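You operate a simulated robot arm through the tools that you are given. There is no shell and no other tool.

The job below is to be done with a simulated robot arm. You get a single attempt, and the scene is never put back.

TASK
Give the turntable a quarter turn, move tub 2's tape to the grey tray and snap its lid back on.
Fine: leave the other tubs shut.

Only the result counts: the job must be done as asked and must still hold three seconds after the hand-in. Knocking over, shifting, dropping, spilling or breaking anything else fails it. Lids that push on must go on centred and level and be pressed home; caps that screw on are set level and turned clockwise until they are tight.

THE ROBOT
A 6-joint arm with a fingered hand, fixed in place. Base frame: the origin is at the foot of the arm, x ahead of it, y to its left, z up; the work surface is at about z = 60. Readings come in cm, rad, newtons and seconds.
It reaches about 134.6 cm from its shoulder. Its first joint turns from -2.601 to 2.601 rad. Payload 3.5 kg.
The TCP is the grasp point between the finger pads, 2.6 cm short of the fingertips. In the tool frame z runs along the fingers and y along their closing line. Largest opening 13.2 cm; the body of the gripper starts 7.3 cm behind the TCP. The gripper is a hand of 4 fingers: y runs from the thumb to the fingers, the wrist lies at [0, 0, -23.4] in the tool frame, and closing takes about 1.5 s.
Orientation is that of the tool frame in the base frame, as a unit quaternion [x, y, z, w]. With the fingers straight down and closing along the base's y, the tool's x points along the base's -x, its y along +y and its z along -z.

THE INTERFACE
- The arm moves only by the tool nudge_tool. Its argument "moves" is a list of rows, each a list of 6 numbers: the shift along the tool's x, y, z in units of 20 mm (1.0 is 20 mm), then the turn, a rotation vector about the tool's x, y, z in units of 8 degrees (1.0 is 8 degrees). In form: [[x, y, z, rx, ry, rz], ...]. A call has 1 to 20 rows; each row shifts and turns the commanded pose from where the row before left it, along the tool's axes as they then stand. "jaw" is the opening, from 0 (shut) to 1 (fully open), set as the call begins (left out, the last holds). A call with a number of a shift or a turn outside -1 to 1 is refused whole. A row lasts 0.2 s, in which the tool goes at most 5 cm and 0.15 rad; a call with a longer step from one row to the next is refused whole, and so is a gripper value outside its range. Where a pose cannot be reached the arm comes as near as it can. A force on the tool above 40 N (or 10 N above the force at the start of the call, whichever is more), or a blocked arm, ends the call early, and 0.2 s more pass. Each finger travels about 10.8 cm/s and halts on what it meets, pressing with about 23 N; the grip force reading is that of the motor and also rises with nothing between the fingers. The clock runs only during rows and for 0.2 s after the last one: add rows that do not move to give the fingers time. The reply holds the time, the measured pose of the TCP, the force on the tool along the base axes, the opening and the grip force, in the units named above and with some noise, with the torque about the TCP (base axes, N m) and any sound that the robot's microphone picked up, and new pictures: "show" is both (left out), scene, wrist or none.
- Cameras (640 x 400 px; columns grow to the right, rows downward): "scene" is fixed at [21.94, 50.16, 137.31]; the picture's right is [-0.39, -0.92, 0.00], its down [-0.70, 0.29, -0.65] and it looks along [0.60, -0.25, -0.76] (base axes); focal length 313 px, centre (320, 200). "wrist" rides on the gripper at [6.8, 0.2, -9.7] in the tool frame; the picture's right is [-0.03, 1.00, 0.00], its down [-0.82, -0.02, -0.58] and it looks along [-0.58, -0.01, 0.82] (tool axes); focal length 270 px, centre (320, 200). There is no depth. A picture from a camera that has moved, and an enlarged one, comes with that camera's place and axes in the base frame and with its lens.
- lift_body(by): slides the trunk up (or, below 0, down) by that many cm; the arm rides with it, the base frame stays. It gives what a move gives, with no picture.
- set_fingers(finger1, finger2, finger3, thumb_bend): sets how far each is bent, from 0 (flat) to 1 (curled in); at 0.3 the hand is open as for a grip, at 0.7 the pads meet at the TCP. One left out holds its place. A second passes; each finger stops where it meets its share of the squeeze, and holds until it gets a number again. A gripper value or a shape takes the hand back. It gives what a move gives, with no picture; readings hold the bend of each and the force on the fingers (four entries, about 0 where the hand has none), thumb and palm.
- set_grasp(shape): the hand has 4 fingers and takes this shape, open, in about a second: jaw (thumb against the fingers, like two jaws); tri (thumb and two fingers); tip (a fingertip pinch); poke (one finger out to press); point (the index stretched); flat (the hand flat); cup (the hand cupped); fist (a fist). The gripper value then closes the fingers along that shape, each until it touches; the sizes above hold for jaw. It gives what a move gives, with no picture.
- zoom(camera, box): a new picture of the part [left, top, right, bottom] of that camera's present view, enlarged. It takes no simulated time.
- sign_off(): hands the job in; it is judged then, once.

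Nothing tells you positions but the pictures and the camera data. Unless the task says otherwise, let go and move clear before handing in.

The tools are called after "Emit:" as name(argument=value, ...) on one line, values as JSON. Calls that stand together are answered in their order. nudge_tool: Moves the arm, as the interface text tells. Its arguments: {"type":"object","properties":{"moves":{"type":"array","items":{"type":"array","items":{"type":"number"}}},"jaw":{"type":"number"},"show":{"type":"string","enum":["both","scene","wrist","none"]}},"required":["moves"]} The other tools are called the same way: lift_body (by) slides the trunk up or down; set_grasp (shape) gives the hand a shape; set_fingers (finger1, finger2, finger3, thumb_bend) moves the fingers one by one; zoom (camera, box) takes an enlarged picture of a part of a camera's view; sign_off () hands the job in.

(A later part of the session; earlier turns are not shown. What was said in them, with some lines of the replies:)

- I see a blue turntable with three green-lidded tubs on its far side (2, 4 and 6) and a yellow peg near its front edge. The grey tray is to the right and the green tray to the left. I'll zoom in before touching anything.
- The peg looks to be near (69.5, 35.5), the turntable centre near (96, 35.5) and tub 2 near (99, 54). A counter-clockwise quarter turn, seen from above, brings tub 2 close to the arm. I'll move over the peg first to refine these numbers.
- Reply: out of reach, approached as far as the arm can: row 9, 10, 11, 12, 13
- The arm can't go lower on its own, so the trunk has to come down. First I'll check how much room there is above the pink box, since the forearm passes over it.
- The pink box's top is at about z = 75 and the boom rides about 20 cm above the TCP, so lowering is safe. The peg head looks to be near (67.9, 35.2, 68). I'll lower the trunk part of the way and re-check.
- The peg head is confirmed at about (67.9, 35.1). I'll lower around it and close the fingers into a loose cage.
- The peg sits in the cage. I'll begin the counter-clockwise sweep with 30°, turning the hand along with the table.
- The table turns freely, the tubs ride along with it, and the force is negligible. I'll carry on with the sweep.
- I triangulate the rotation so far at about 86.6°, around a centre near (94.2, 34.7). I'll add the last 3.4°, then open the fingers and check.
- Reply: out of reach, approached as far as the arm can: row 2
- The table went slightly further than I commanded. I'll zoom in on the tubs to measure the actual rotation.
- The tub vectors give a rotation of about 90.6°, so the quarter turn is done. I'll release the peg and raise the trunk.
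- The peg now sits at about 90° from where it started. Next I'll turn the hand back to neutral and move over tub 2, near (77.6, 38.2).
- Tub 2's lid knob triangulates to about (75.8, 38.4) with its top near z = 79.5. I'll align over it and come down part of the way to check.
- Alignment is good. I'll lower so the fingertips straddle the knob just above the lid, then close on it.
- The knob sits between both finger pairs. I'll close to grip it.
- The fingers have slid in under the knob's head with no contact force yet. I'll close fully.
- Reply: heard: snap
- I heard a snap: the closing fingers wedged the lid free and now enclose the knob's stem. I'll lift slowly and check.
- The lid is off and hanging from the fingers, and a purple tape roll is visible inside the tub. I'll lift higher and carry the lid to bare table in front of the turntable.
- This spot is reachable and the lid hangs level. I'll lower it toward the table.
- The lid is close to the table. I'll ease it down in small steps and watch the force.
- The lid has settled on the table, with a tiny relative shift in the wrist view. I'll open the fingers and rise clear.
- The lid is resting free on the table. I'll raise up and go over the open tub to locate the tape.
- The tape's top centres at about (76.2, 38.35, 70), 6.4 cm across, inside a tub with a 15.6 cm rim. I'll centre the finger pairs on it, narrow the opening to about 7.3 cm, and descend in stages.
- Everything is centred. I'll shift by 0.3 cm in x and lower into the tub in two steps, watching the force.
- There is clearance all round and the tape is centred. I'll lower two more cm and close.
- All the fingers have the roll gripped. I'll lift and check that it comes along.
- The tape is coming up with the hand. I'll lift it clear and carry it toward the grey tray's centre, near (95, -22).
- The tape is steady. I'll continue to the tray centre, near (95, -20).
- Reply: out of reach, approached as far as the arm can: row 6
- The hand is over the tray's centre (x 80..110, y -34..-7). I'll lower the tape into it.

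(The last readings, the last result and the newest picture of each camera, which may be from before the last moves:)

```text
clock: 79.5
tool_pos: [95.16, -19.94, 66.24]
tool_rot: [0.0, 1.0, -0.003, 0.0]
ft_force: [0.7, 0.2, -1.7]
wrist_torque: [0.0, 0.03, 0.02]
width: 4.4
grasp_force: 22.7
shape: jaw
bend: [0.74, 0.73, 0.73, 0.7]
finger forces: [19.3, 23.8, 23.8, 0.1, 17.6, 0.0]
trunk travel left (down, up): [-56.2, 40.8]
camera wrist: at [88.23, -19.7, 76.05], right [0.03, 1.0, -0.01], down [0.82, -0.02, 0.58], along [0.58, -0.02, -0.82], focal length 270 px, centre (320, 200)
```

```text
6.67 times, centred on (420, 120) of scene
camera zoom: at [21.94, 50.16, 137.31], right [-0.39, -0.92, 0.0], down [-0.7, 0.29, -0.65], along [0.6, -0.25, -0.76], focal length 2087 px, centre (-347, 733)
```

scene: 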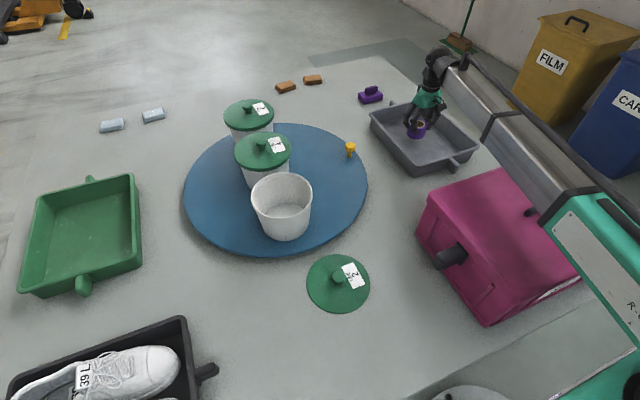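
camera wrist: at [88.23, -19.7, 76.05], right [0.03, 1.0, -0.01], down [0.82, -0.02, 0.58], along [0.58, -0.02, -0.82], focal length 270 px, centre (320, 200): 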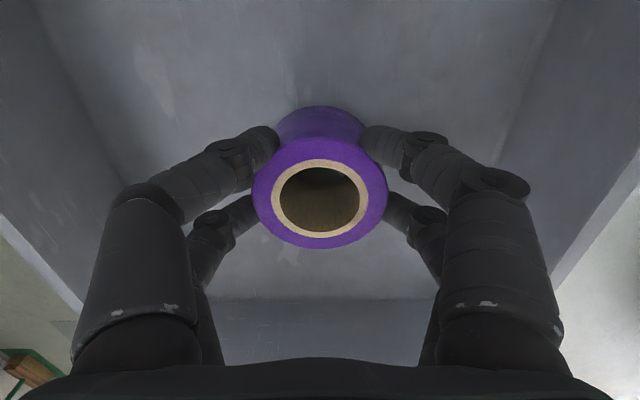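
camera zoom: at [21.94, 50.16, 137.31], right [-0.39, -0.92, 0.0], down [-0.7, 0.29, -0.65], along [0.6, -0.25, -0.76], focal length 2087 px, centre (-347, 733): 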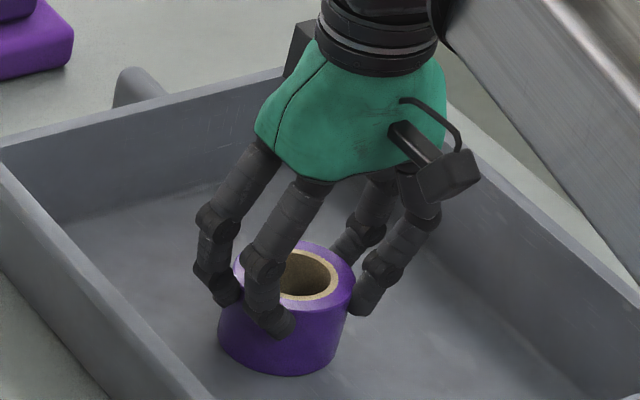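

Emit:
lift_body(by=-0.3)

Emit:
lift_body(by=-0.3)

Emit:
zoom(camera="scene", box=[390, 90, 450, 150])

```text
clock: 80.0
tool_pos: [95.2, -19.9, 66.23]
tool_rot: [0.0, 1.0, -0.003, 0.002]
ft_force: [2.2, -0.9, 16.6]
wrist_torque: [-0.03, -0.1, 0.0]
width: 4.38
grasp_force: 23.2
shape: jaw
bend: [0.74, 0.73, 0.73, 0.7]
finger forces: [20.1, 25.8, 25.6, 0.0, 18.5, 0.1]
trunk travel left (down, up): [-55.9, 41.1]
```

```text
clock: 80.5
tool_pos: [95.08, -19.86, 66.11]
tool_rot: [0.001, 1.0, -0.003, 0.002]
ft_force: [7.2, 0.1, 36.9]
wrist_torque: [-0.03, -0.29, -0.04]
width: 4.42
grasp_force: 23.3
shape: jaw
bend: [0.75, 0.74, 0.73, 0.71]
finger forces: [20.4, 29.0, 28.7, 0.0, 20.8, 0.0]
trunk travel left (down, up): [-55.6, 41.4]
```

```text
6.67 times, centred on (420, 120) of scene
camera zoom: at [21.94, 50.16, 137.31], right [-0.39, -0.92, 0.0], down [-0.7, 0.29, -0.65], along [0.6, -0.25, -0.76], focal length 2087 px, centre (-347, 733)
```

zoom: 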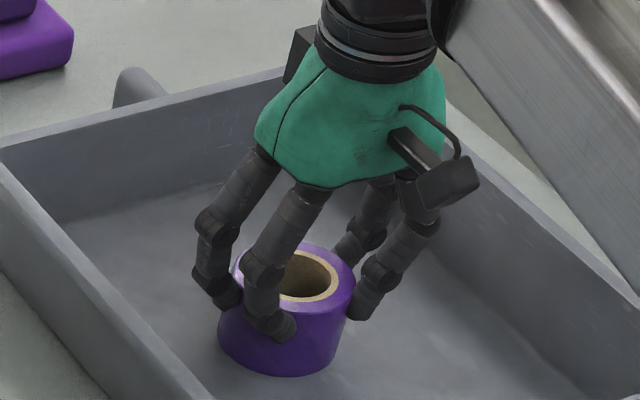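

The tape is firmly on the tray floor. I'll take the pressure off and then release.

Emit:
lift_body(by=0.5)

Emit:
nudge_tool(moves=[[0, 0, 0, 0, 0, 0], [0, 0, 0, 0, 0, 0], [0, 0, 0, 0, 0, 0], [0, 0, 0, 0, 0, 0], [0, 0, 0, 0, 0, 0], [0, 0, 0, 0, 0, 0]], jaw=0.65, show="wrist")

Emit:
lift_body(by=6)

Emit:
nudge_tool(moves=[[0, 0, 0, 0, 0, 0]])

```text
clock: 81.0
tool_pos: [95.07, -20.02, 66.15]
tool_rot: [0.0, 1.0, -0.004, 0.0]
ft_force: [0.0, 1.7, 1.5]
wrist_torque: [0.0, -0.1, -0.01]
width: 4.44
grasp_force: 23.2
shape: jaw
bend: [0.74, 0.74, 0.73, 0.71]
finger forces: [21.9, 27.8, 27.8, 0.0, 20.1, 0.0]
trunk travel left (down, up): [-56.1, 40.9]
```

```text
clock: 82.4
tool_pos: [95.08, -19.99, 66.21]
tool_rot: [0.0, 1.0, -0.003, 0.001]
ft_force: [-0.2, -0.3, -0.3]
wrist_torque: [-0.02, 0.01, 0.01]
width: 8.56
grasp_force: 0.1
shape: jaw
bend: [0.7, 0.7, 0.7, 0.64]
finger forces: [0.0, 0.0, 0.0, 0.0, 0.1, 0.1]
trunk travel left (down, up): [-56.1, 40.9]
camera wrist: at [88.23, -19.7, 75.96], right [0.03, 1.0, -0.01], down [0.82, -0.02, 0.58], along [0.58, -0.02, -0.82], focal length 270 px, centre (320, 200)
```

wrist: 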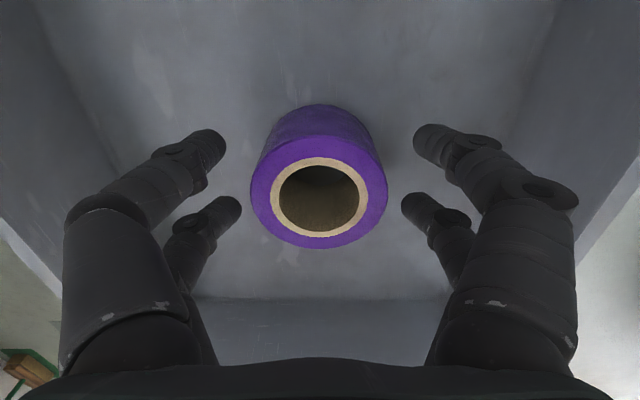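

```text
clock: 83.4
tool_pos: [95.3, -19.89, 72.15]
tool_rot: [0.0, 1.0, -0.004, -0.001]
ft_force: [0.6, 0.8, -1.1]
wrist_torque: [0.03, -0.02, 0.01]
width: 8.54
grasp_force: 0.1
shape: jaw
bend: [0.7, 0.7, 0.7, 0.64]
finger forces: [0.0, 0.0, 0.0, 0.0, 0.1, 0.1]
trunk travel left (down, up): [-62.1, 34.9]
```

```text
clock: 83.8
tool_pos: [95.2, -19.91, 72.25]
tool_rot: [-0.001, 1.0, -0.003, 0.0]
ft_force: [0.6, -0.3, 0.9]
wrist_torque: [-0.02, 0.02, -0.02]
width: 8.57
grasp_force: 0.0
shape: jaw
bend: [0.7, 0.7, 0.7, 0.64]
finger forces: [0.0, 0.1, 0.1, 0.0, 0.0, 0.0]
trunk travel left (down, up): [-62.1, 34.9]
camera wrist: at [88.22, -19.7, 81.95], right [0.03, 1.0, -0.01], down [0.82, -0.02, 0.58], along [0.58, -0.02, -0.82], focal length 270 px, centre (320, 200)
```

scene: 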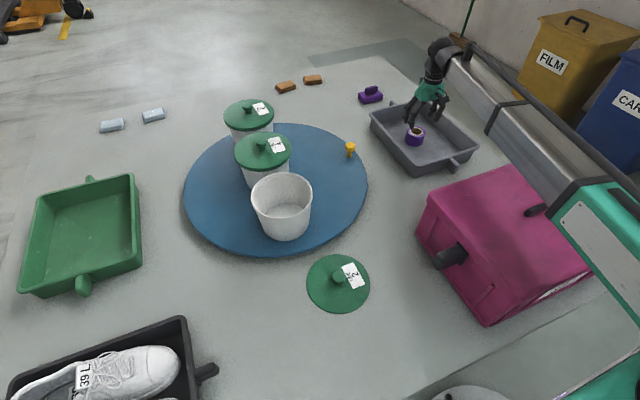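
wrist: 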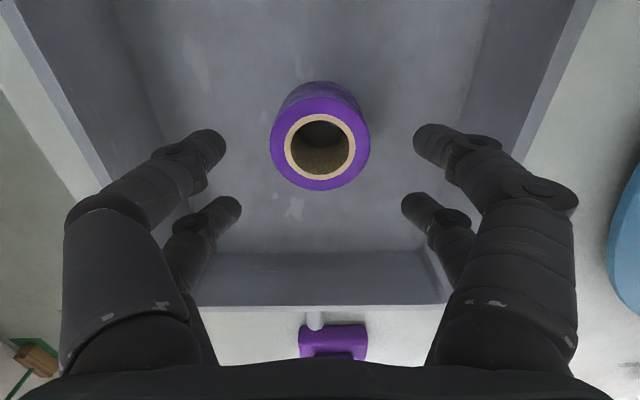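

The tape stands in the grey tray. Next I'll raise up and go back to the lid on the table, at about (54, 31).

Emit:
lift_body(by=18)

Emit:
nudge_tool(moves=[[0.68, 0.852, 0, 0, 0, 0], [0.68, 0.852, 0, 0, 0, 0], [0.68, 0.852, 0, 0, 0, 0], [0.68, 0.852, 0, 0, 0, 0], [0.68, 0.852, 0, 0, 0, 0], [0.68, 0.852, 0, 0, 0, 0], [0.68, 0.852, 0, 0, 0, 0], [0.68, 0.852, 0, 0, 0, 0], [0.68, 0.852, 0, 0, 0, 0], [0.68, 0.852, 0, 0, 0, 0], [0.68, 0.852, 0, 0, 0, 0], [0.68, 0.852, 0, 0, 0, 0], [0.68, 0.852, 0, 0, 0, 0], [0.68, 0.852, 0, 0, 0, 0], [0.68, 0.852, 0, 0, 0, 0]], show="none")

Emit:
nudge_tool(moves=[[0.68, 0.852, 0, 0, 0, 0], [0.68, 0.852, 0, 0, 0, 0], [0.68, 0.852, 0, 0, 0, 0], [0.68, 0.852, 0, 0, 0, 0], [0.68, 0.852, 0, 0, 0, 0], [0.68, 0.852, 0, 0, 0, 0], [0.68, 0.852, 0, 0, 0, 0], [0.68, 0.852, 0, 0, 0, 0], [0.68, 0.852, 0, 0, 0, 0], [0.68, 0.852, 0, 0, 0, 0], [0.68, 0.852, 0, 0, 0, 0], [0.68, 0.852, 0, 0, 0, 0], [0.68, 0.852, 0, 0, 0, 0], [0.68, 0.852, 0, 0, 0, 0], [0.68, 0.852, 0, 0, 0, 0], [0, 0, 0, 0, 0, 0]])

```text
clock: 85.8
tool_pos: [95.24, -19.95, 90.18]
tool_rot: [0.001, 1.0, -0.004, 0.0]
ft_force: [0.3, 0.6, -0.2]
wrist_torque: [-0.02, 0.0, -0.03]
width: 8.55
grasp_force: 0.2
shape: jaw
bend: [0.7, 0.7, 0.7, 0.64]
finger forces: [0.1, 0.1, 0.0, 0.1, 0.0, 0.0]
trunk travel left (down, up): [-80.1, 16.9]
```

```text
clock: 89.0
tool_pos: [74.83, 5.5, 90.27]
tool_rot: [0.0, 1.0, -0.004, 0.0]
ft_force: [0.3, 0.2, -0.1]
wrist_torque: [0.0, -0.02, -0.01]
width: 8.55
grasp_force: 0.1
shape: jaw
bend: [0.7, 0.7, 0.7, 0.64]
finger forces: [0.0, 0.0, 0.0, 0.0, 0.0, 0.0]
trunk travel left (down, up): [-80.1, 16.9]
```

```text
clock: 92.4
tool_pos: [54.37, 31.09, 90.07]
tool_rot: [-0.001, 1.0, -0.004, 0.001]
ft_force: [0.6, 0.2, -0.9]
wrist_torque: [0.01, -0.02, -0.01]
width: 8.54
grasp_force: 0.0
shape: jaw
bend: [0.7, 0.7, 0.7, 0.64]
finger forces: [0.1, 0.0, 0.0, 0.0, 0.1, 0.1]
out of reach, approached as far as the arm can: row 10
trunk travel left (down, up): [-80.1, 16.9]
camera wrist: at [47.4, 31.32, 99.96], right [0.03, 1.0, -0.01], down [0.82, -0.02, 0.58], along [0.58, -0.02, -0.82], focal length 270 px, centre (320, 200)
```

scene: 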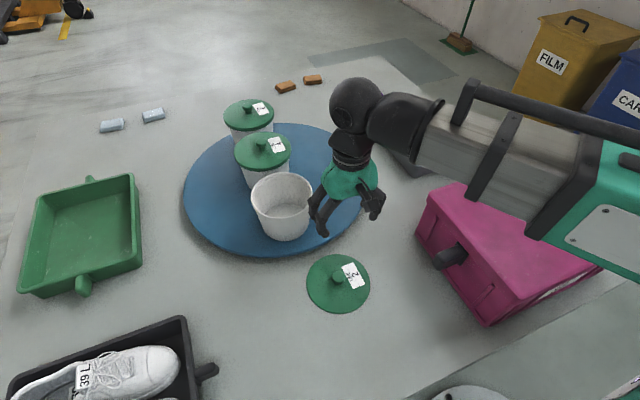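
wrist: 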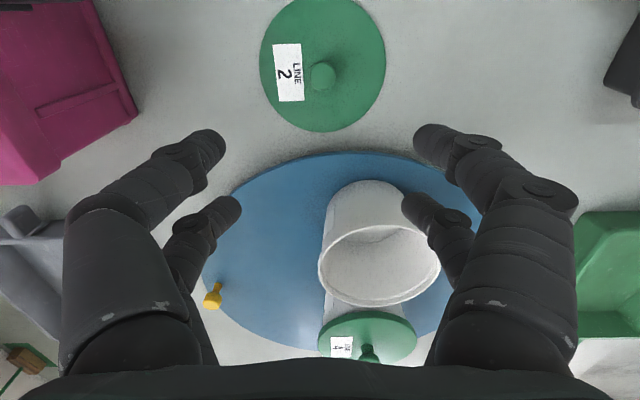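

The lid's knob is directly beneath the hand. I'll descend in stages.

Emit:
lift_body(by=-22)

Emit:
nudge_tool(moves=[[0, 0, 0, 0, 0, 0]], show="wrist")

```text
clock: 94.8
tool_pos: [54.26, 31.02, 68.26]
tool_rot: [-0.001, 1.0, -0.003, 0.0]
ft_force: [0.0, 0.8, -0.1]
wrist_torque: [0.04, -0.04, 0.02]
width: 8.52
grasp_force: 0.1
shape: jaw
bend: [0.7, 0.7, 0.7, 0.64]
finger forces: [0.0, 0.0, 0.0, 0.0, 0.0, 0.1]
trunk travel left (down, up): [-58.1, 38.9]
```

```text
clock: 95.2
tool_pos: [54.34, 31.12, 68.24]
tool_rot: [0.001, 1.0, -0.004, 0.0]
ft_force: [-0.3, -0.5, -0.4]
wrist_torque: [0.01, 0.05, 0.01]
width: 8.56
grasp_force: 0.0
shape: jaw
bend: [0.7, 0.7, 0.7, 0.64]
finger forces: [0.0, 0.1, 0.0, 0.0, 0.0, 0.1]
trunk travel left (down, up): [-58.1, 38.9]
camera wrist: at [47.42, 31.3, 77.96], right [0.03, 1.0, -0.01], down [0.82, -0.02, 0.58], along [0.58, -0.02, -0.82], focal length 270 px, centre (320, 200)
```

wrist: 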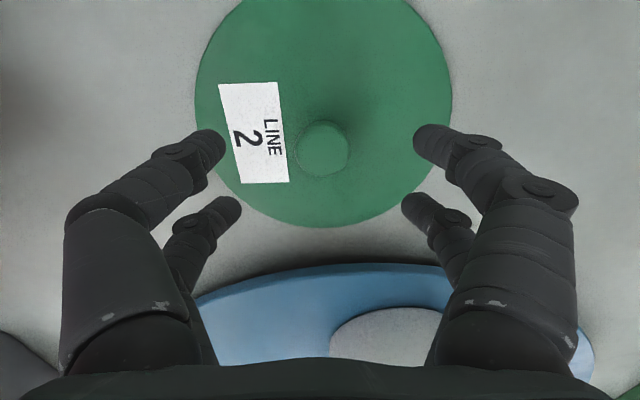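

The view matches the original pre-grasp exactly, at pick height + 4.6 cm. I'll lower 4.6 and close.

Emit:
lift_body(by=-4.5)

Emit:
nudge_tool(moves=[[0, 0, 0, 0, 0, 0], [0, 0, 0, 0, 0, 0], [0, 0, 0, 0, 0, 0], [0, 0, 0, 0, 0, 0], [0, 0, 0, 0, 0, 0], [0, 0, 0, 0, 0, 0], [0, 0, 0, 0, 0, 0], [0, 0, 0, 0, 0, 0]], jaw=0)

Emit:
zoom(camera="scene", box=[290, 220, 410, 310])

```text
clock: 96.0
tool_pos: [54.39, 31.04, 63.7]
tool_rot: [0.0, 1.0, -0.003, 0.001]
ft_force: [-0.3, 0.2, -0.3]
wrist_torque: [0.02, -0.01, 0.0]
width: 8.56
grasp_force: 0.1
shape: jaw
bend: [0.7, 0.7, 0.7, 0.64]
finger forces: [0.0, 0.0, 0.0, 0.0, 0.0, 0.0]
trunk travel left (down, up): [-53.6, 43.4]
```

```text
clock: 97.8
tool_pos: [54.38, 31.06, 63.66]
tool_rot: [-0.001, 1.0, -0.003, 0.0]
ft_force: [-0.5, 0.3, -1.0]
wrist_torque: [0.03, -0.01, 0.0]
width: 0.02
grasp_force: 22.9
shape: jaw
bend: [0.71, 0.71, 0.71, 0.71]
finger forces: [0.0, 0.0, 0.0, 0.0, 0.0, 0.0]
trunk travel left (down, up): [-53.6, 43.4]
camera wrist: at [47.42, 31.3, 73.46], right [0.03, 1.0, -0.01], down [0.82, -0.02, 0.58], along [0.58, -0.02, -0.82], focal length 270 px, centre (320, 200)
```

scene: 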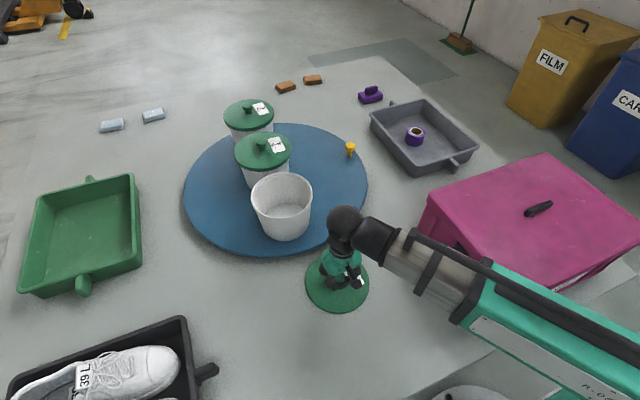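
wrist: 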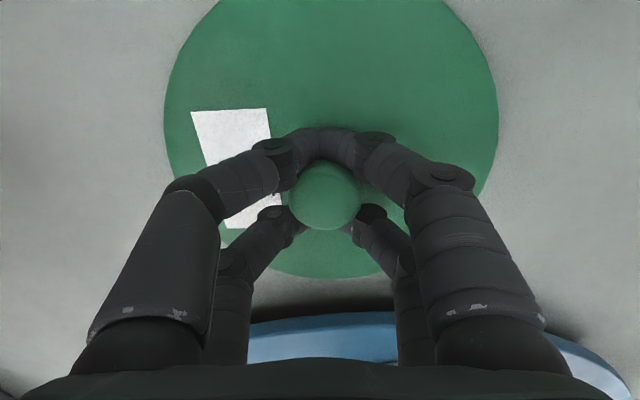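

```text
4.44 times, centred on (350, 265) of scene
camera zoom: at [21.94, 50.16, 137.31], right [-0.39, -0.92, 0.0], down [-0.7, 0.29, -0.65], along [0.6, -0.25, -0.76], focal length 1391 px, centre (187, -89)
```

zoom: 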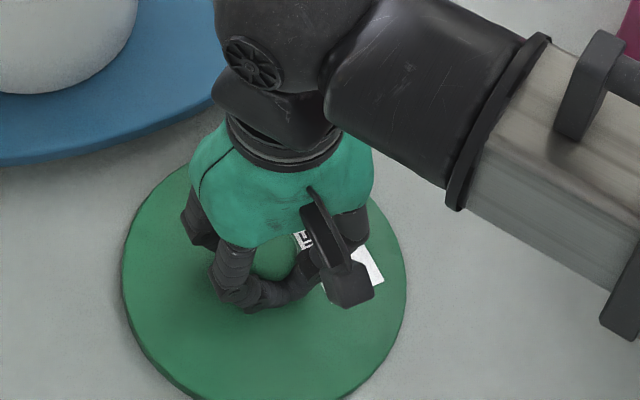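

The lid is captured as before. I'll lift it slowly and check the hang.

Emit:
lift_body(by=4)

Emit:
lift_body(by=22)

Emit:
nudge_tool(moves=[[0, 0, 0, 0, 0, 0]])

```text
clock: 98.7
tool_pos: [54.28, 31.05, 67.74]
tool_rot: [0.0, 1.0, -0.004, 0.0]
ft_force: [0.2, 0.5, -0.3]
wrist_torque: [0.0, 0.02, 0.01]
width: 0.0
grasp_force: 23.6
shape: jaw
bend: [0.71, 0.71, 0.71, 0.71]
finger forces: [0.0, 0.0, 0.0, 0.1, 0.0, 0.0]
trunk travel left (down, up): [-57.6, 39.4]
```

```text
clock: 101.0
tool_pos: [54.41, 31.0, 89.76]
tool_rot: [0.001, 1.0, -0.004, 0.0]
ft_force: [-0.4, -0.3, -0.4]
wrist_torque: [-0.02, 0.0, 0.01]
width: 0.0
grasp_force: 22.8
shape: jaw
bend: [0.71, 0.71, 0.71, 0.71]
finger forces: [0.0, 0.1, 0.0, 0.0, 0.0, 0.0]
trunk travel left (down, up): [-79.6, 17.4]
```

```text
clock: 101.4
tool_pos: [54.55, 31.03, 89.78]
tool_rot: [0.0, 1.0, -0.004, 0.0]
ft_force: [-0.2, -0.3, -0.5]
wrist_torque: [0.01, 0.02, -0.01]
width: 0.0
grasp_force: 23.3
shape: jaw
bend: [0.71, 0.71, 0.71, 0.71]
finger forces: [0.0, 0.0, 0.0, 0.0, 0.0, 0.1]
trunk travel left (down, up): [-79.6, 17.4]
camera wrist: at [47.42, 31.3, 99.45], right [0.03, 1.0, -0.01], down [0.82, -0.02, 0.58], along [0.58, -0.02, -0.82], focal length 270 px, centre (320, 200)
```

scene: 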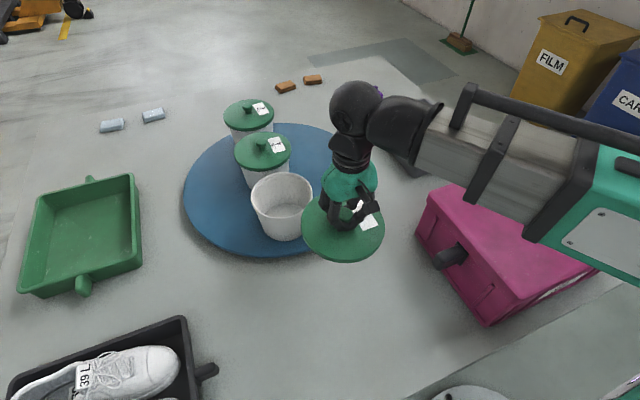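
wrist: 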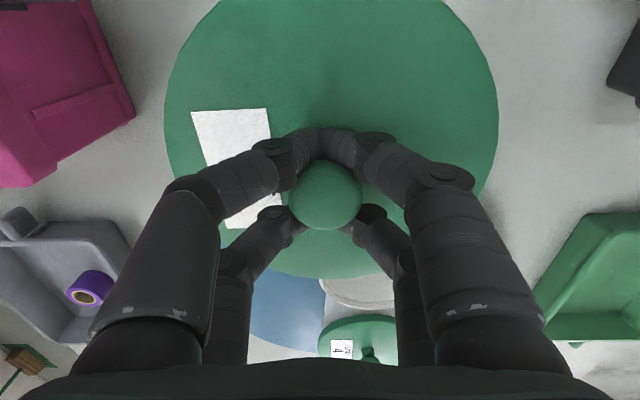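

The lid hangs level, the same as at pickup. I'll carry it back over tub 2, aiming for the same TCP I lifted it from.

Emit:
nudge_tool(moves=[[-0.5645, 0.185, 0, 0, 0, 0], [-0.5645, 0.185, 0, 0, 0, 0], [-0.5645, 0.185, 0, 0, 0, 0], [-0.5645, 0.185, 0, 0, 0, 0], [-0.5645, 0.185, 0, 0, 0, 0], [-0.5645, 0.185, 0, 0, 0, 0], [-0.5645, 0.185, 0, 0, 0, 0], [-0.5645, 0.185, 0, 0, 0, 0], [-0.5645, 0.185, 0, 0, 0, 0], [-0.5645, 0.185, 0, 0, 0, 0], [-0.5645, 0.185, 0, 0, 0, 0], [-0.5645, 0.185, 0, 0, 0, 0], [-0.5645, 0.185, 0, 0, 0, 0], [-0.5645, 0.185, 0, 0, 0, 0], [-0.5645, 0.185, 0, 0, 0, 0], [-0.5645, 0.185, 0, 0, 0, 0], [-0.5645, 0.185, 0, 0, 0, 0], [-0.5645, 0.185, 0, 0, 0, 0], [-0.5645, 0.185, 0, 0, 0, 0], [0, 0, 0, 0, 0, 0]], show="none")

Emit:
lift_body(by=-6)

Emit:
nudge_tool(moves=[[0, 0, 0, 0, 0, 0]])

Emit:
zoom(camera="scene", box=[230, 110, 340, 250])

```text
clock: 105.6
tool_pos: [75.84, 38.02, 89.76]
tool_rot: [0.0, 1.0, -0.004, 0.0]
ft_force: [0.0, -0.2, -1.0]
wrist_torque: [0.01, 0.01, -0.01]
width: 0.01
grasp_force: 23.0
shape: jaw
bend: [0.71, 0.71, 0.71, 0.71]
finger forces: [0.0, 0.0, 0.0, 0.0, 0.0, 0.0]
trunk travel left (down, up): [-79.6, 17.4]
```

```text
clock: 106.6
tool_pos: [75.74, 37.99, 83.62]
tool_rot: [0.0, 1.0, -0.004, 0.001]
ft_force: [-0.3, -1.0, -0.2]
wrist_torque: [0.02, -0.02, 0.01]
width: 0.03
grasp_force: 23.3
shape: jaw
bend: [0.71, 0.71, 0.71, 0.71]
finger forces: [0.0, 0.0, 0.0, 0.1, 0.0, 0.0]
trunk travel left (down, up): [-73.6, 23.4]
```

```text
clock: 107.0
tool_pos: [75.85, 38.13, 83.63]
tool_rot: [0.0, 1.0, -0.003, 0.0]
ft_force: [-0.3, 0.3, -1.2]
wrist_torque: [-0.01, 0.0, -0.01]
width: 0.04
grasp_force: 22.9
shape: jaw
bend: [0.71, 0.71, 0.71, 0.71]
finger forces: [0.1, 0.0, 0.0, 0.0, 0.0, 0.0]
trunk travel left (down, up): [-73.6, 23.4]
camera wrist: at [68.88, 38.34, 93.46], right [0.03, 1.0, -0.01], down [0.82, -0.02, 0.58], along [0.58, -0.02, -0.82], focal length 270 px, centre (320, 200)
```

scene: 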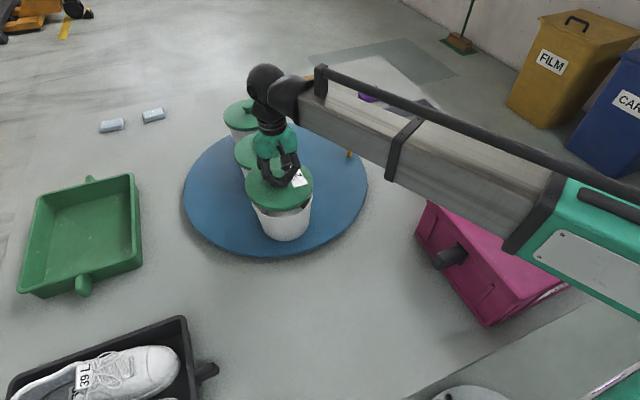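
wrist: 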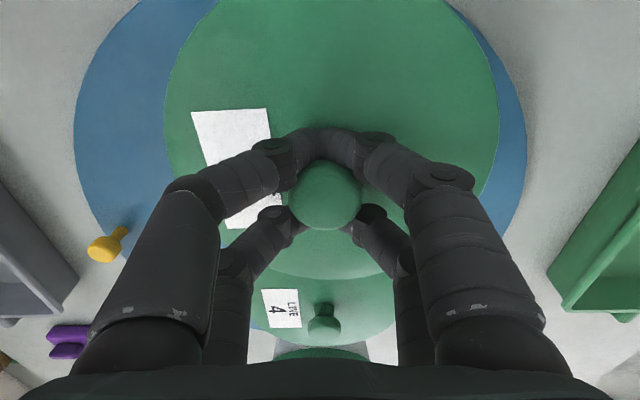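

```text
2.86 times, centred on (285, 180) of scene
camera zoom: at [21.94, 50.16, 137.31], right [-0.39, -0.92, 0.0], down [-0.7, 0.29, -0.65], along [0.6, -0.25, -0.76], focal length 894 px, centre (420, 257)
```

zoom: 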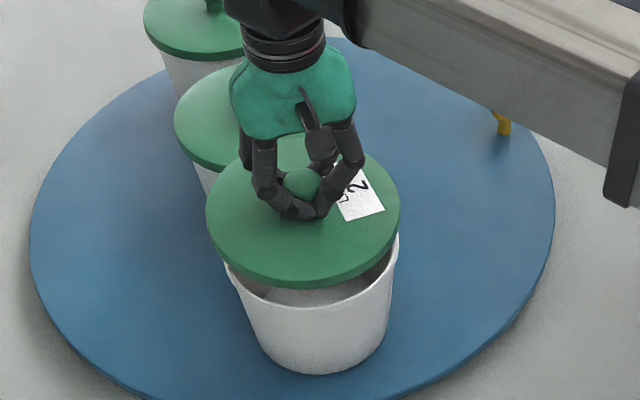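

The alignment matches the lift-off picture. I'll lower the lid onto the rim.

Emit:
lift_body(by=-3)

Emit:
lift_body(by=-0.5)

Emit:
nudge_tool(moves=[[0, 0, 0, 0, 0, 0]], show="wrist")

Emit:
zoom(camera="scene", box=[240, 140, 330, 250])

```text
clock: 107.8
tool_pos: [75.7, 38.09, 80.73]
tool_rot: [0.0, 1.0, -0.004, 0.0]
ft_force: [-0.3, 0.9, -0.7]
wrist_torque: [0.0, -0.03, -0.01]
width: 0.0
grasp_force: 22.8
shape: jaw
bend: [0.71, 0.71, 0.71, 0.71]
finger forces: [0.1, 0.0, 0.0, 0.0, 0.1, 0.1]
trunk travel left (down, up): [-70.6, 26.4]
```

```text
clock: 108.3
tool_pos: [75.99, 38.1, 80.2]
tool_rot: [0.0, 1.0, -0.004, 0.0]
ft_force: [-0.6, -0.1, -1.2]
wrist_torque: [-0.03, -0.02, 0.02]
width: 0.01
grasp_force: 22.5
shape: jaw
bend: [0.71, 0.71, 0.71, 0.71]
finger forces: [0.0, 0.0, 0.0, 0.0, 0.0, 0.0]
trunk travel left (down, up): [-70.1, 26.9]
```

```text
clock: 108.7
tool_pos: [75.83, 38.04, 80.3]
tool_rot: [0.0, 1.0, -0.003, 0.0]
ft_force: [0.3, 0.3, -0.6]
wrist_torque: [0.0, 0.03, -0.02]
width: 0.0
grasp_force: 22.8
shape: jaw
bend: [0.71, 0.71, 0.71, 0.71]
finger forces: [0.0, 0.0, 0.1, 0.1, 0.1, 0.1]
trunk travel left (down, up): [-70.1, 26.9]
camera wrist: at [68.88, 38.34, 89.95], right [0.03, 1.0, -0.01], down [0.82, -0.02, 0.58], along [0.58, -0.02, -0.82], focal length 270 px, centre (320, 200)
```

wrist: 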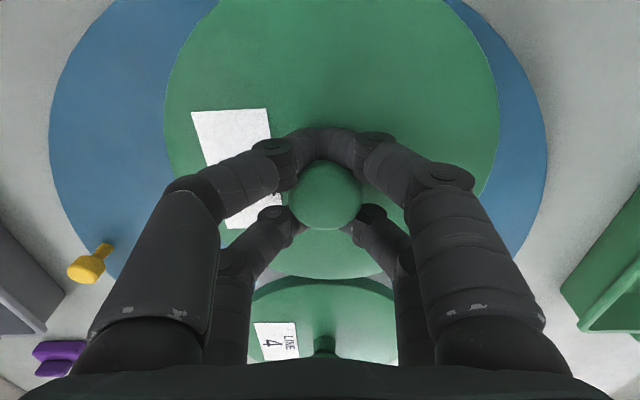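

```text
3.64 times, centred on (285, 195) of scene
camera zoom: at [21.94, 50.16, 137.31], right [-0.39, -0.92, 0.0], down [-0.7, 0.29, -0.65], along [0.6, -0.25, -0.76], focal length 1138 px, centre (447, 218)
```

zoom: 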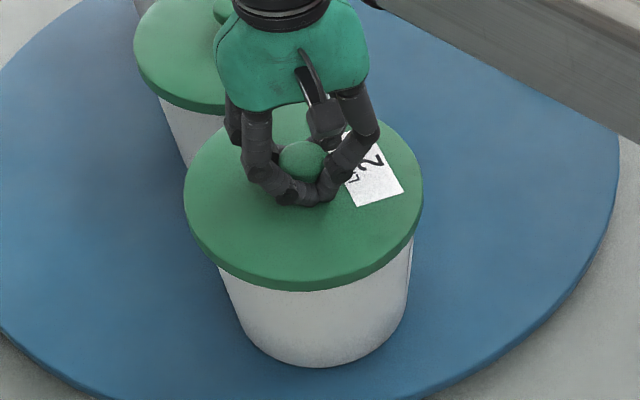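

Emit:
lift_body(by=-0.4)

Emit:
lift_body(by=-0.3)

Emit:
nudge_tool(moves=[[0, 0, 0, 0, 0, 0]], show="wrist")

Emit:
zoom(camera="scene", box=[240, 140, 330, 250])

```text
clock: 109.2
tool_pos: [75.88, 38.13, 79.8]
tool_rot: [0.001, 1.0, -0.004, 0.0]
ft_force: [-0.4, -0.1, -0.5]
wrist_torque: [0.03, 0.0, 0.03]
width: 0.0
grasp_force: 23.4
shape: jaw
bend: [0.71, 0.71, 0.71, 0.71]
finger forces: [0.0, 0.0, 0.0, 0.0, 0.1, 0.0]
trunk travel left (down, up): [-69.7, 27.3]
```

```text
clock: 109.7
tool_pos: [75.75, 38.02, 79.55]
tool_rot: [0.0, 1.0, -0.003, 0.0]
ft_force: [0.2, -0.3, -0.1]
wrist_torque: [0.01, 0.05, 0.0]
width: 0.0
grasp_force: 23.6
shape: jaw
bend: [0.71, 0.71, 0.71, 0.71]
finger forces: [0.1, 0.0, 0.1, 0.0, 0.0, 0.0]
trunk travel left (down, up): [-69.4, 27.6]
```

```text
clock: 110.1
tool_pos: [75.73, 38.02, 79.71]
tool_rot: [0.001, 1.0, -0.003, 0.0]
ft_force: [-0.1, -0.3, 0.4]
wrist_torque: [0.02, -0.02, 0.0]
width: 0.0
grasp_force: 23.3
shape: jaw
bend: [0.71, 0.71, 0.71, 0.71]
finger forces: [0.1, 0.0, 0.0, 0.1, 0.1, 0.0]
trunk travel left (down, up): [-69.4, 27.6]
camera wrist: at [68.88, 38.34, 89.25], right [0.03, 1.0, -0.01], down [0.82, -0.02, 0.58], along [0.58, -0.02, -0.82], focal length 270 px, centre (320, 200)
```

wrist: 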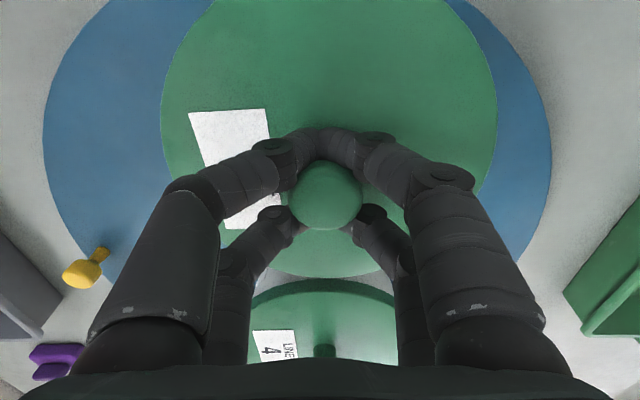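

```text
3.64 times, centred on (285, 195) of scene
camera zoom: at [21.94, 50.16, 137.31], right [-0.39, -0.92, 0.0], down [-0.7, 0.29, -0.65], along [0.6, -0.25, -0.76], focal length 1138 px, centre (447, 218)
```

zoom: 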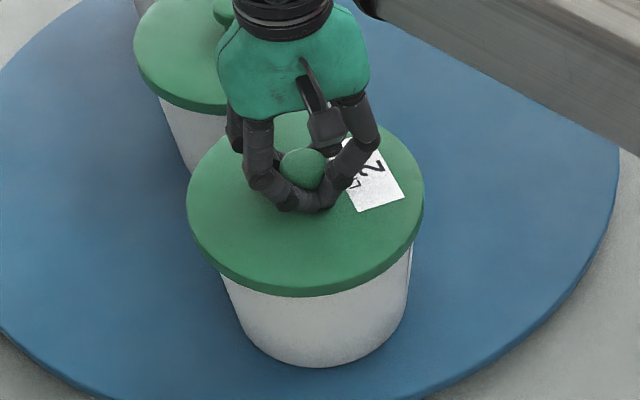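

The lid rests on the rim. Opening the fingers could drag it, so I'll press it home while still holding the stem, listening for the snap.

Emit:
lift_body(by=-0.4)

Emit:
lift_body(by=-0.3)

Emit:
zoom(camera="scene", box=[240, 140, 330, 250])

```text
clock: 110.7
tool_pos: [75.77, 37.88, 79.23]
tool_rot: [0.0, 1.0, -0.004, 0.002]
ft_force: [7.3, -1.5, 15.0]
wrist_torque: [-0.06, 0.12, 0.0]
width: 0.0
grasp_force: 23.0
shape: jaw
bend: [0.71, 0.71, 0.71, 0.72]
finger forces: [0.0, 0.0, 0.0, 0.0, 0.1, 0.0]
trunk travel left (down, up): [-69.0, 28.0]
heard: snap
```

```text
clock: 111.1
tool_pos: [75.93, 38.14, 79.24]
tool_rot: [0.0, 1.0, -0.004, 0.002]
ft_force: [2.4, 0.2, 27.5]
wrist_torque: [-0.09, 0.45, 0.02]
width: 0.09
grasp_force: 23.1
shape: jaw
bend: [0.71, 0.71, 0.71, 0.71]
finger forces: [0.0, 0.0, 0.0, 0.1, 0.1, 0.0]
trunk travel left (down, up): [-68.8, 28.2]
stopped: the force on the tool passed its limit at 44 N (the readings are from after the stop); the commanded pose is now the measured one
```

```text
3.64 times, centred on (285, 195) of scene
camera zoom: at [21.94, 50.16, 137.31], right [-0.39, -0.92, 0.0], down [-0.7, 0.29, -0.65], along [0.6, -0.25, -0.76], focal length 1138 px, centre (447, 218)
```

zoom: 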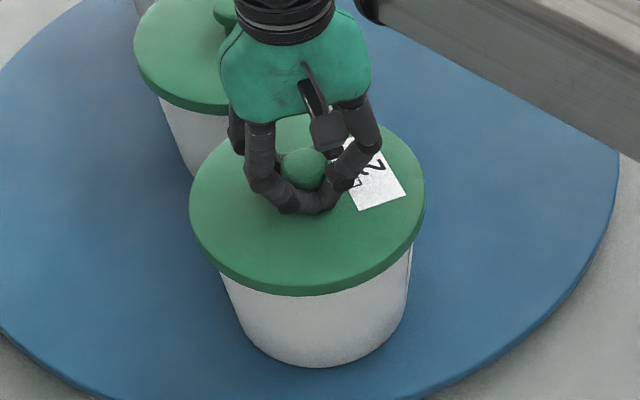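

I heard a snap and then a hard stop at 44 N, so the lid is home. I'll ease off the pressure only slightly, so as not to lever it up, and open the fingers.

Emit:
lift_body(by=0.2)

Emit:
nudge_tool(moves=[[0, 0, 0, 0, 0, 0], [0, 0, 0, 0, 0, 0], [0, 0, 0, 0, 0, 0], [0, 0, 0, 0, 0, 0], [0, 0, 0, 0, 0, 0]], jaw=0.5)

Emit:
zoom(camera="scene", box=[240, 140, 330, 250])

```text
clock: 111.6
tool_pos: [76.03, 38.08, 79.12]
tool_rot: [0.0, 1.0, -0.005, 0.002]
ft_force: [0.8, -1.4, 7.0]
wrist_torque: [-0.06, 0.17, -0.04]
width: 0.03
grasp_force: 22.7
shape: jaw
bend: [0.71, 0.71, 0.71, 0.71]
finger forces: [0.1, 0.0, 0.0, 0.0, 0.0, 0.0]
trunk travel left (down, up): [-69.0, 28.0]
```

```text
clock: 112.8
tool_pos: [76.05, 37.97, 79.2]
tool_rot: [-0.001, 1.0, -0.003, 0.002]
ft_force: [4.8, -2.3, 17.6]
wrist_torque: [0.31, -0.13, -0.07]
width: 6.17
grasp_force: 0.2
shape: jaw
bend: [0.75, 0.74, 0.74, 0.7]
finger forces: [7.4, 6.3, 4.2, 0.0, 0.1, 0.0]
trunk travel left (down, up): [-69.0, 28.0]
camera wrist: at [68.97, 38.27, 88.99], right [0.03, 1.0, -0.01], down [0.81, -0.02, 0.58], along [0.58, -0.02, -0.81], focal length 270 px, centre (320, 200)
```

scene: 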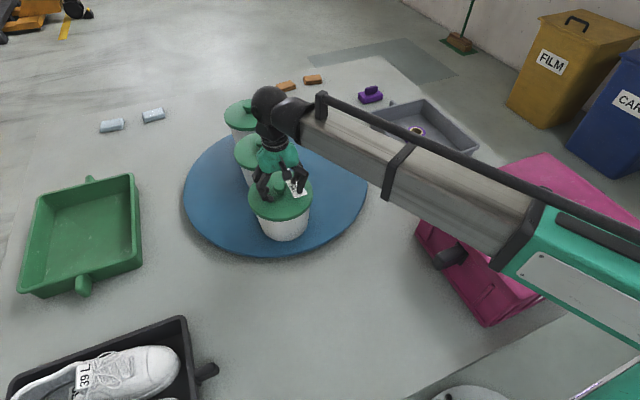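
wrist: 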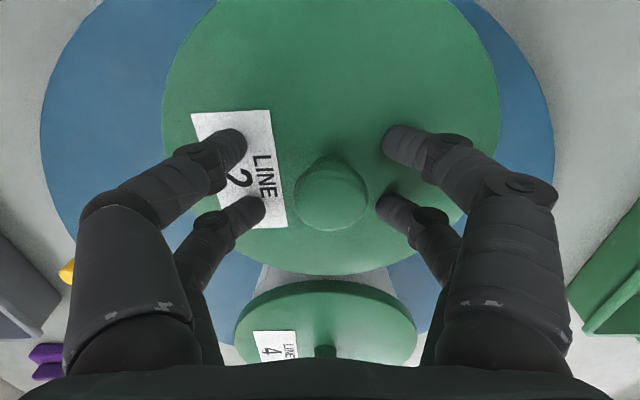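

```text
3.64 times, centred on (285, 195) of scene
camera zoom: at [21.94, 50.16, 137.31], right [-0.39, -0.92, 0.0], down [-0.7, 0.29, -0.65], along [0.6, -0.25, -0.76], focal length 1138 px, centre (447, 218)
```

zoom: 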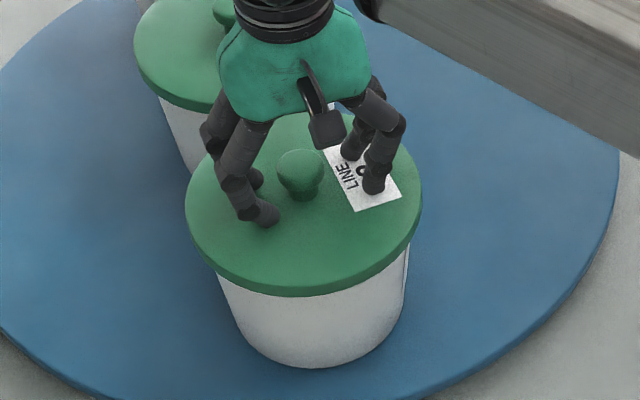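

The fingers are free of the knob, with no new snap heard. I'll lift away and inspect.

Emit:
lift_body(by=10)

Emit:
nudge_tool(moves=[[0.9, 0, 0, 0, 0, 0], [0.9, 0, 0, 0, 0, 0], [0.9, 0, 0, 0, 0, 0], [0.9, 0, 0, 0, 0, 0], [0.9, 0, 0, 0, 0, 0], [0.9, 0, 0, 0, 0, 0], [0.9, 0, 0, 0, 0, 0], [0.9, 0, 0, 0, 0, 0]])

Emit:
zoom(camera="scene", box=[170, 90, 380, 260])

Emit:
zoom(camera="scene", box=[240, 160, 330, 250])

```text
clock: 114.1
tool_pos: [75.95, 38.13, 89.13]
tool_rot: [-0.001, 1.0, -0.004, 0.002]
ft_force: [0.6, -0.5, 0.4]
wrist_torque: [0.01, 0.02, -0.02]
width: 6.54
grasp_force: 0.1
shape: jaw
bend: [0.73, 0.73, 0.73, 0.7]
finger forces: [0.0, 0.0, 0.1, 0.1, 0.1, 0.0]
trunk travel left (down, up): [-79.0, 18.0]
```

```text
clock: 115.9
tool_pos: [61.65, 38.03, 89.22]
tool_rot: [0.001, 1.0, -0.004, 0.002]
ft_force: [0.4, -0.3, -0.9]
wrist_torque: [-0.02, -0.03, 0.0]
width: 6.56
grasp_force: 0.0
shape: jaw
bend: [0.73, 0.73, 0.73, 0.7]
finger forces: [0.0, 0.1, 0.0, 0.0, 0.0, 0.0]
trunk travel left (down, up): [-79.0, 18.0]
camera wrist: at [54.58, 38.35, 98.89], right [0.03, 1.0, -0.01], down [0.81, -0.02, 0.58], along [0.58, -0.02, -0.81], focal length 270 px, centre (320, 200)
```

scene: 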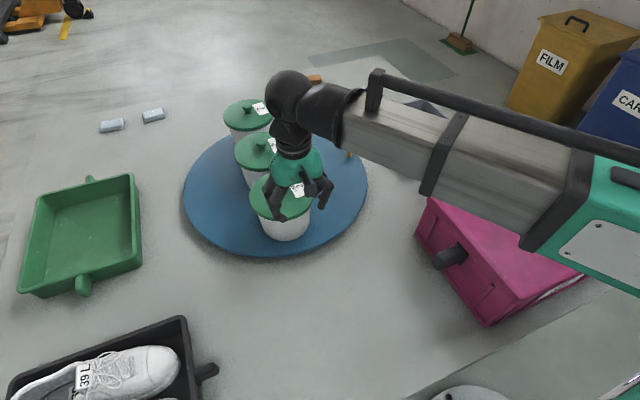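
wrist: 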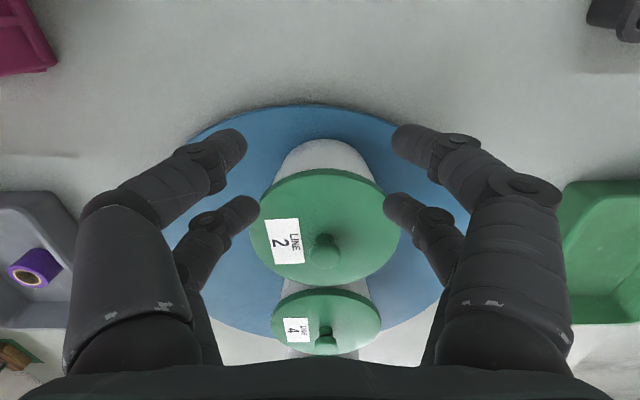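

```text
2.35 times, centred on (275, 175) of scene
camera zoom: at [21.94, 50.16, 137.31], right [-0.39, -0.92, 0.0], down [-0.7, 0.29, -0.65], along [0.6, -0.25, -0.76], focal length 736 px, centre (426, 259)
```

zoom: 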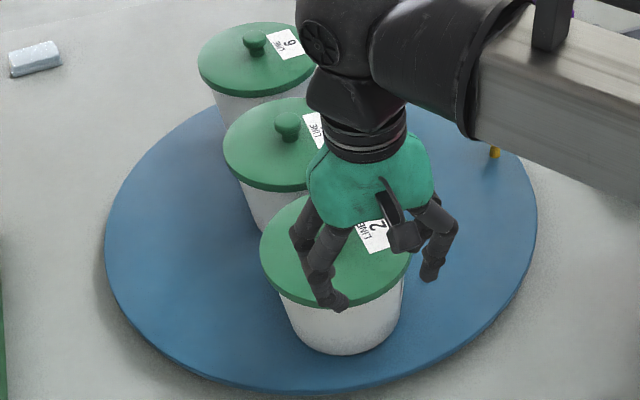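

```text
4.44 times, centred on (285, 205) of scene
camera zoom: at [21.94, 50.16, 137.31], right [-0.39, -0.92, 0.0], down [-0.7, 0.29, -0.65], along [0.6, -0.25, -0.76], focal length 1391 px, centre (476, 178)
```

zoom: 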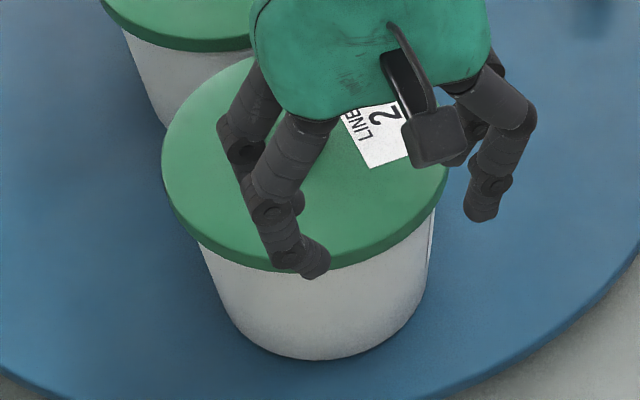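

The tubs are unchanged in the picture. I'll move the hand right out of the way for a clear look at the lid seating.

Emit:
nudge_tool(moves=[[0, -0.9, 0, 0, 0, 0], [0, -0.9, 0, 0, 0, 0], [0, -0.9, 0, 0, 0, 0], [0, -0.9, 0, 0, 0, 0], [0, -0.9, 0, 0, 0, 0], [0, -0.9, 0, 0, 0, 0], [0, -0.9, 0, 0, 0, 0], [0, -0.9, 0, 0, 0, 0], [0, -0.9, 0, 0, 0, 0], [0, -0.9, 0, 0, 0, 0], [0, -0.9, 0, 0, 0, 0], [0, -0.9, 0, 0, 0, 0], [0, -0.9, 0, 0, 0, 0], [0, -0.9, 0, 0, 0, 0], [0, -0.9, 0, 0, 0, 0], [0, -0.9, 0, 0, 0, 0]])

Emit:
zoom(camera="scene", box=[170, 90, 380, 260])

Emit:
zoom(camera="scene", box=[240, 160, 330, 250])

Emit:
zoom(camera="wrist", box=[320, 100, 640, 330])

```text
clock: 119.3
tool_pos: [61.65, 9.31, 89.15]
tool_rot: [0.001, 1.0, -0.003, 0.001]
ft_force: [0.0, -0.3, 0.1]
wrist_torque: [0.0, 0.0, 0.05]
width: 6.56
grasp_force: 0.2
shape: jaw
bend: [0.73, 0.73, 0.73, 0.7]
finger forces: [0.0, 0.0, 0.1, 0.0, 0.0, 0.1]
trunk travel left (down, up): [-79.0, 18.0]
camera wrist: at [54.63, 9.56, 98.89], right [0.03, 1.0, -0.01], down [0.81, -0.02, 0.58], along [0.58, -0.02, -0.81], focal length 270 px, centre (320, 200)
```

scene: 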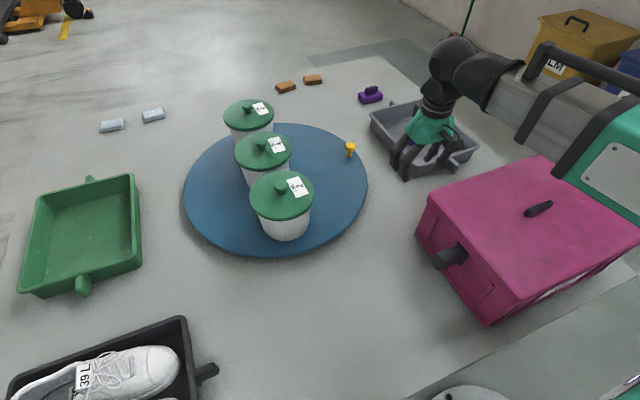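
wrist: 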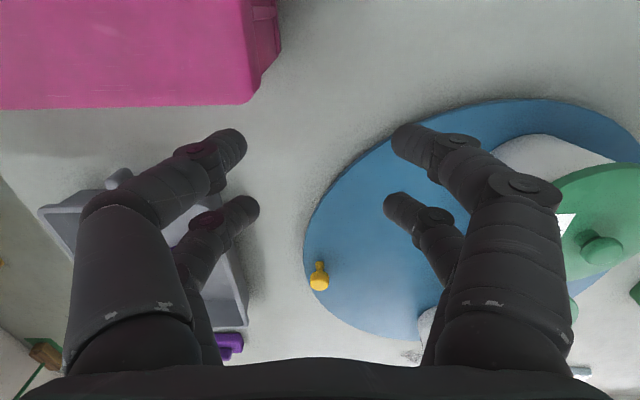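

```text
2.35 times, centred on (275, 175) of scene
camera zoom: at [21.94, 50.16, 137.31], right [-0.39, -0.92, 0.0], down [-0.7, 0.29, -0.65], along [0.6, -0.25, -0.76], focal length 736 px, centre (426, 259)
```

zoom: 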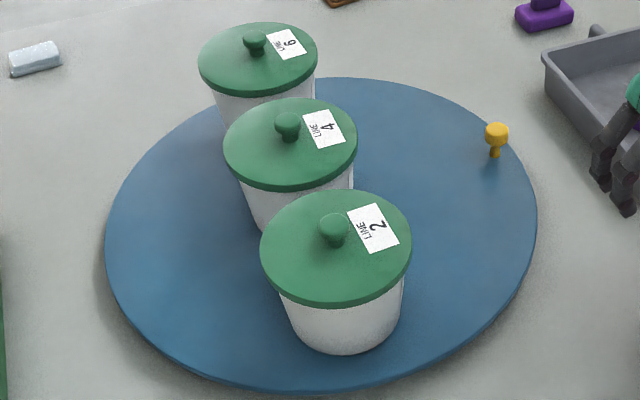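

```text
4.44 times, centred on (285, 205) of scene
camera zoom: at [21.94, 50.16, 137.31], right [-0.39, -0.92, 0.0], down [-0.7, 0.29, -0.65], along [0.6, -0.25, -0.76], focal length 1391 px, centre (476, 178)
```

zoom: 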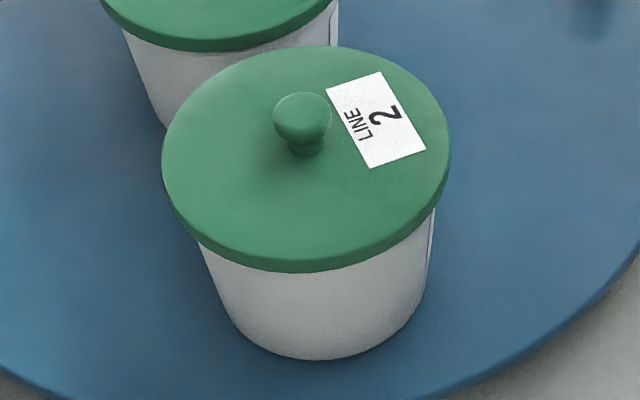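

```text
1.74 times, centred on (480, 215) of wrist
camera zoom: at [54.63, 9.56, 98.89], right [0.03, 1.0, -0.01], down [0.81, -0.02, 0.58], along [0.58, -0.02, -0.81], focal length 470 px, centre (42, 174)
```

zoom: 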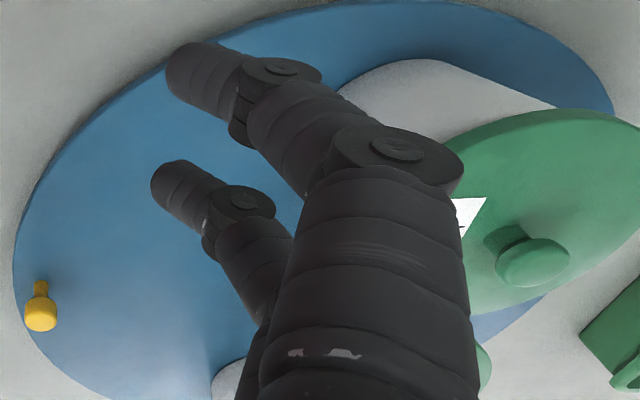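

The turntable has made its quarter turn: the peg has moved about 90° and the tubs measure about 90.6°. The tape stands in the grey tray. Tub 2's lid snapped home and looks the same as before it was opened, with the tubs and peg where they should be. The hand is empty and clear, so I'm handing in.

Emit:
sign_off()

```text
The job is handed in.
```

I turned the turntable a quarter turn, moved tub 2's tape to the grey tray and snapped its lid back on. The job is handed in.

- **Turntable:** I turned it counter-clockwise by the yellow peg, which brought tub 2 toward the arm. From the pictures I measure about 90.6° from the tubs and 89–91° from the peg.
- **Tape:** the roll is standing near the middle of the grey tray. I last saw it there after letting go; the hand blocked the tray in the final scene view.
- **Lid:** I heard it snap, and the press then came to a hard stop at 44 N. In the final picture it sits level and centred, in the same place as before I opened it.
- **Other tubs:** tubs 4 and 6 stayed shut, and in the final picture they are where the quarter turn left them.
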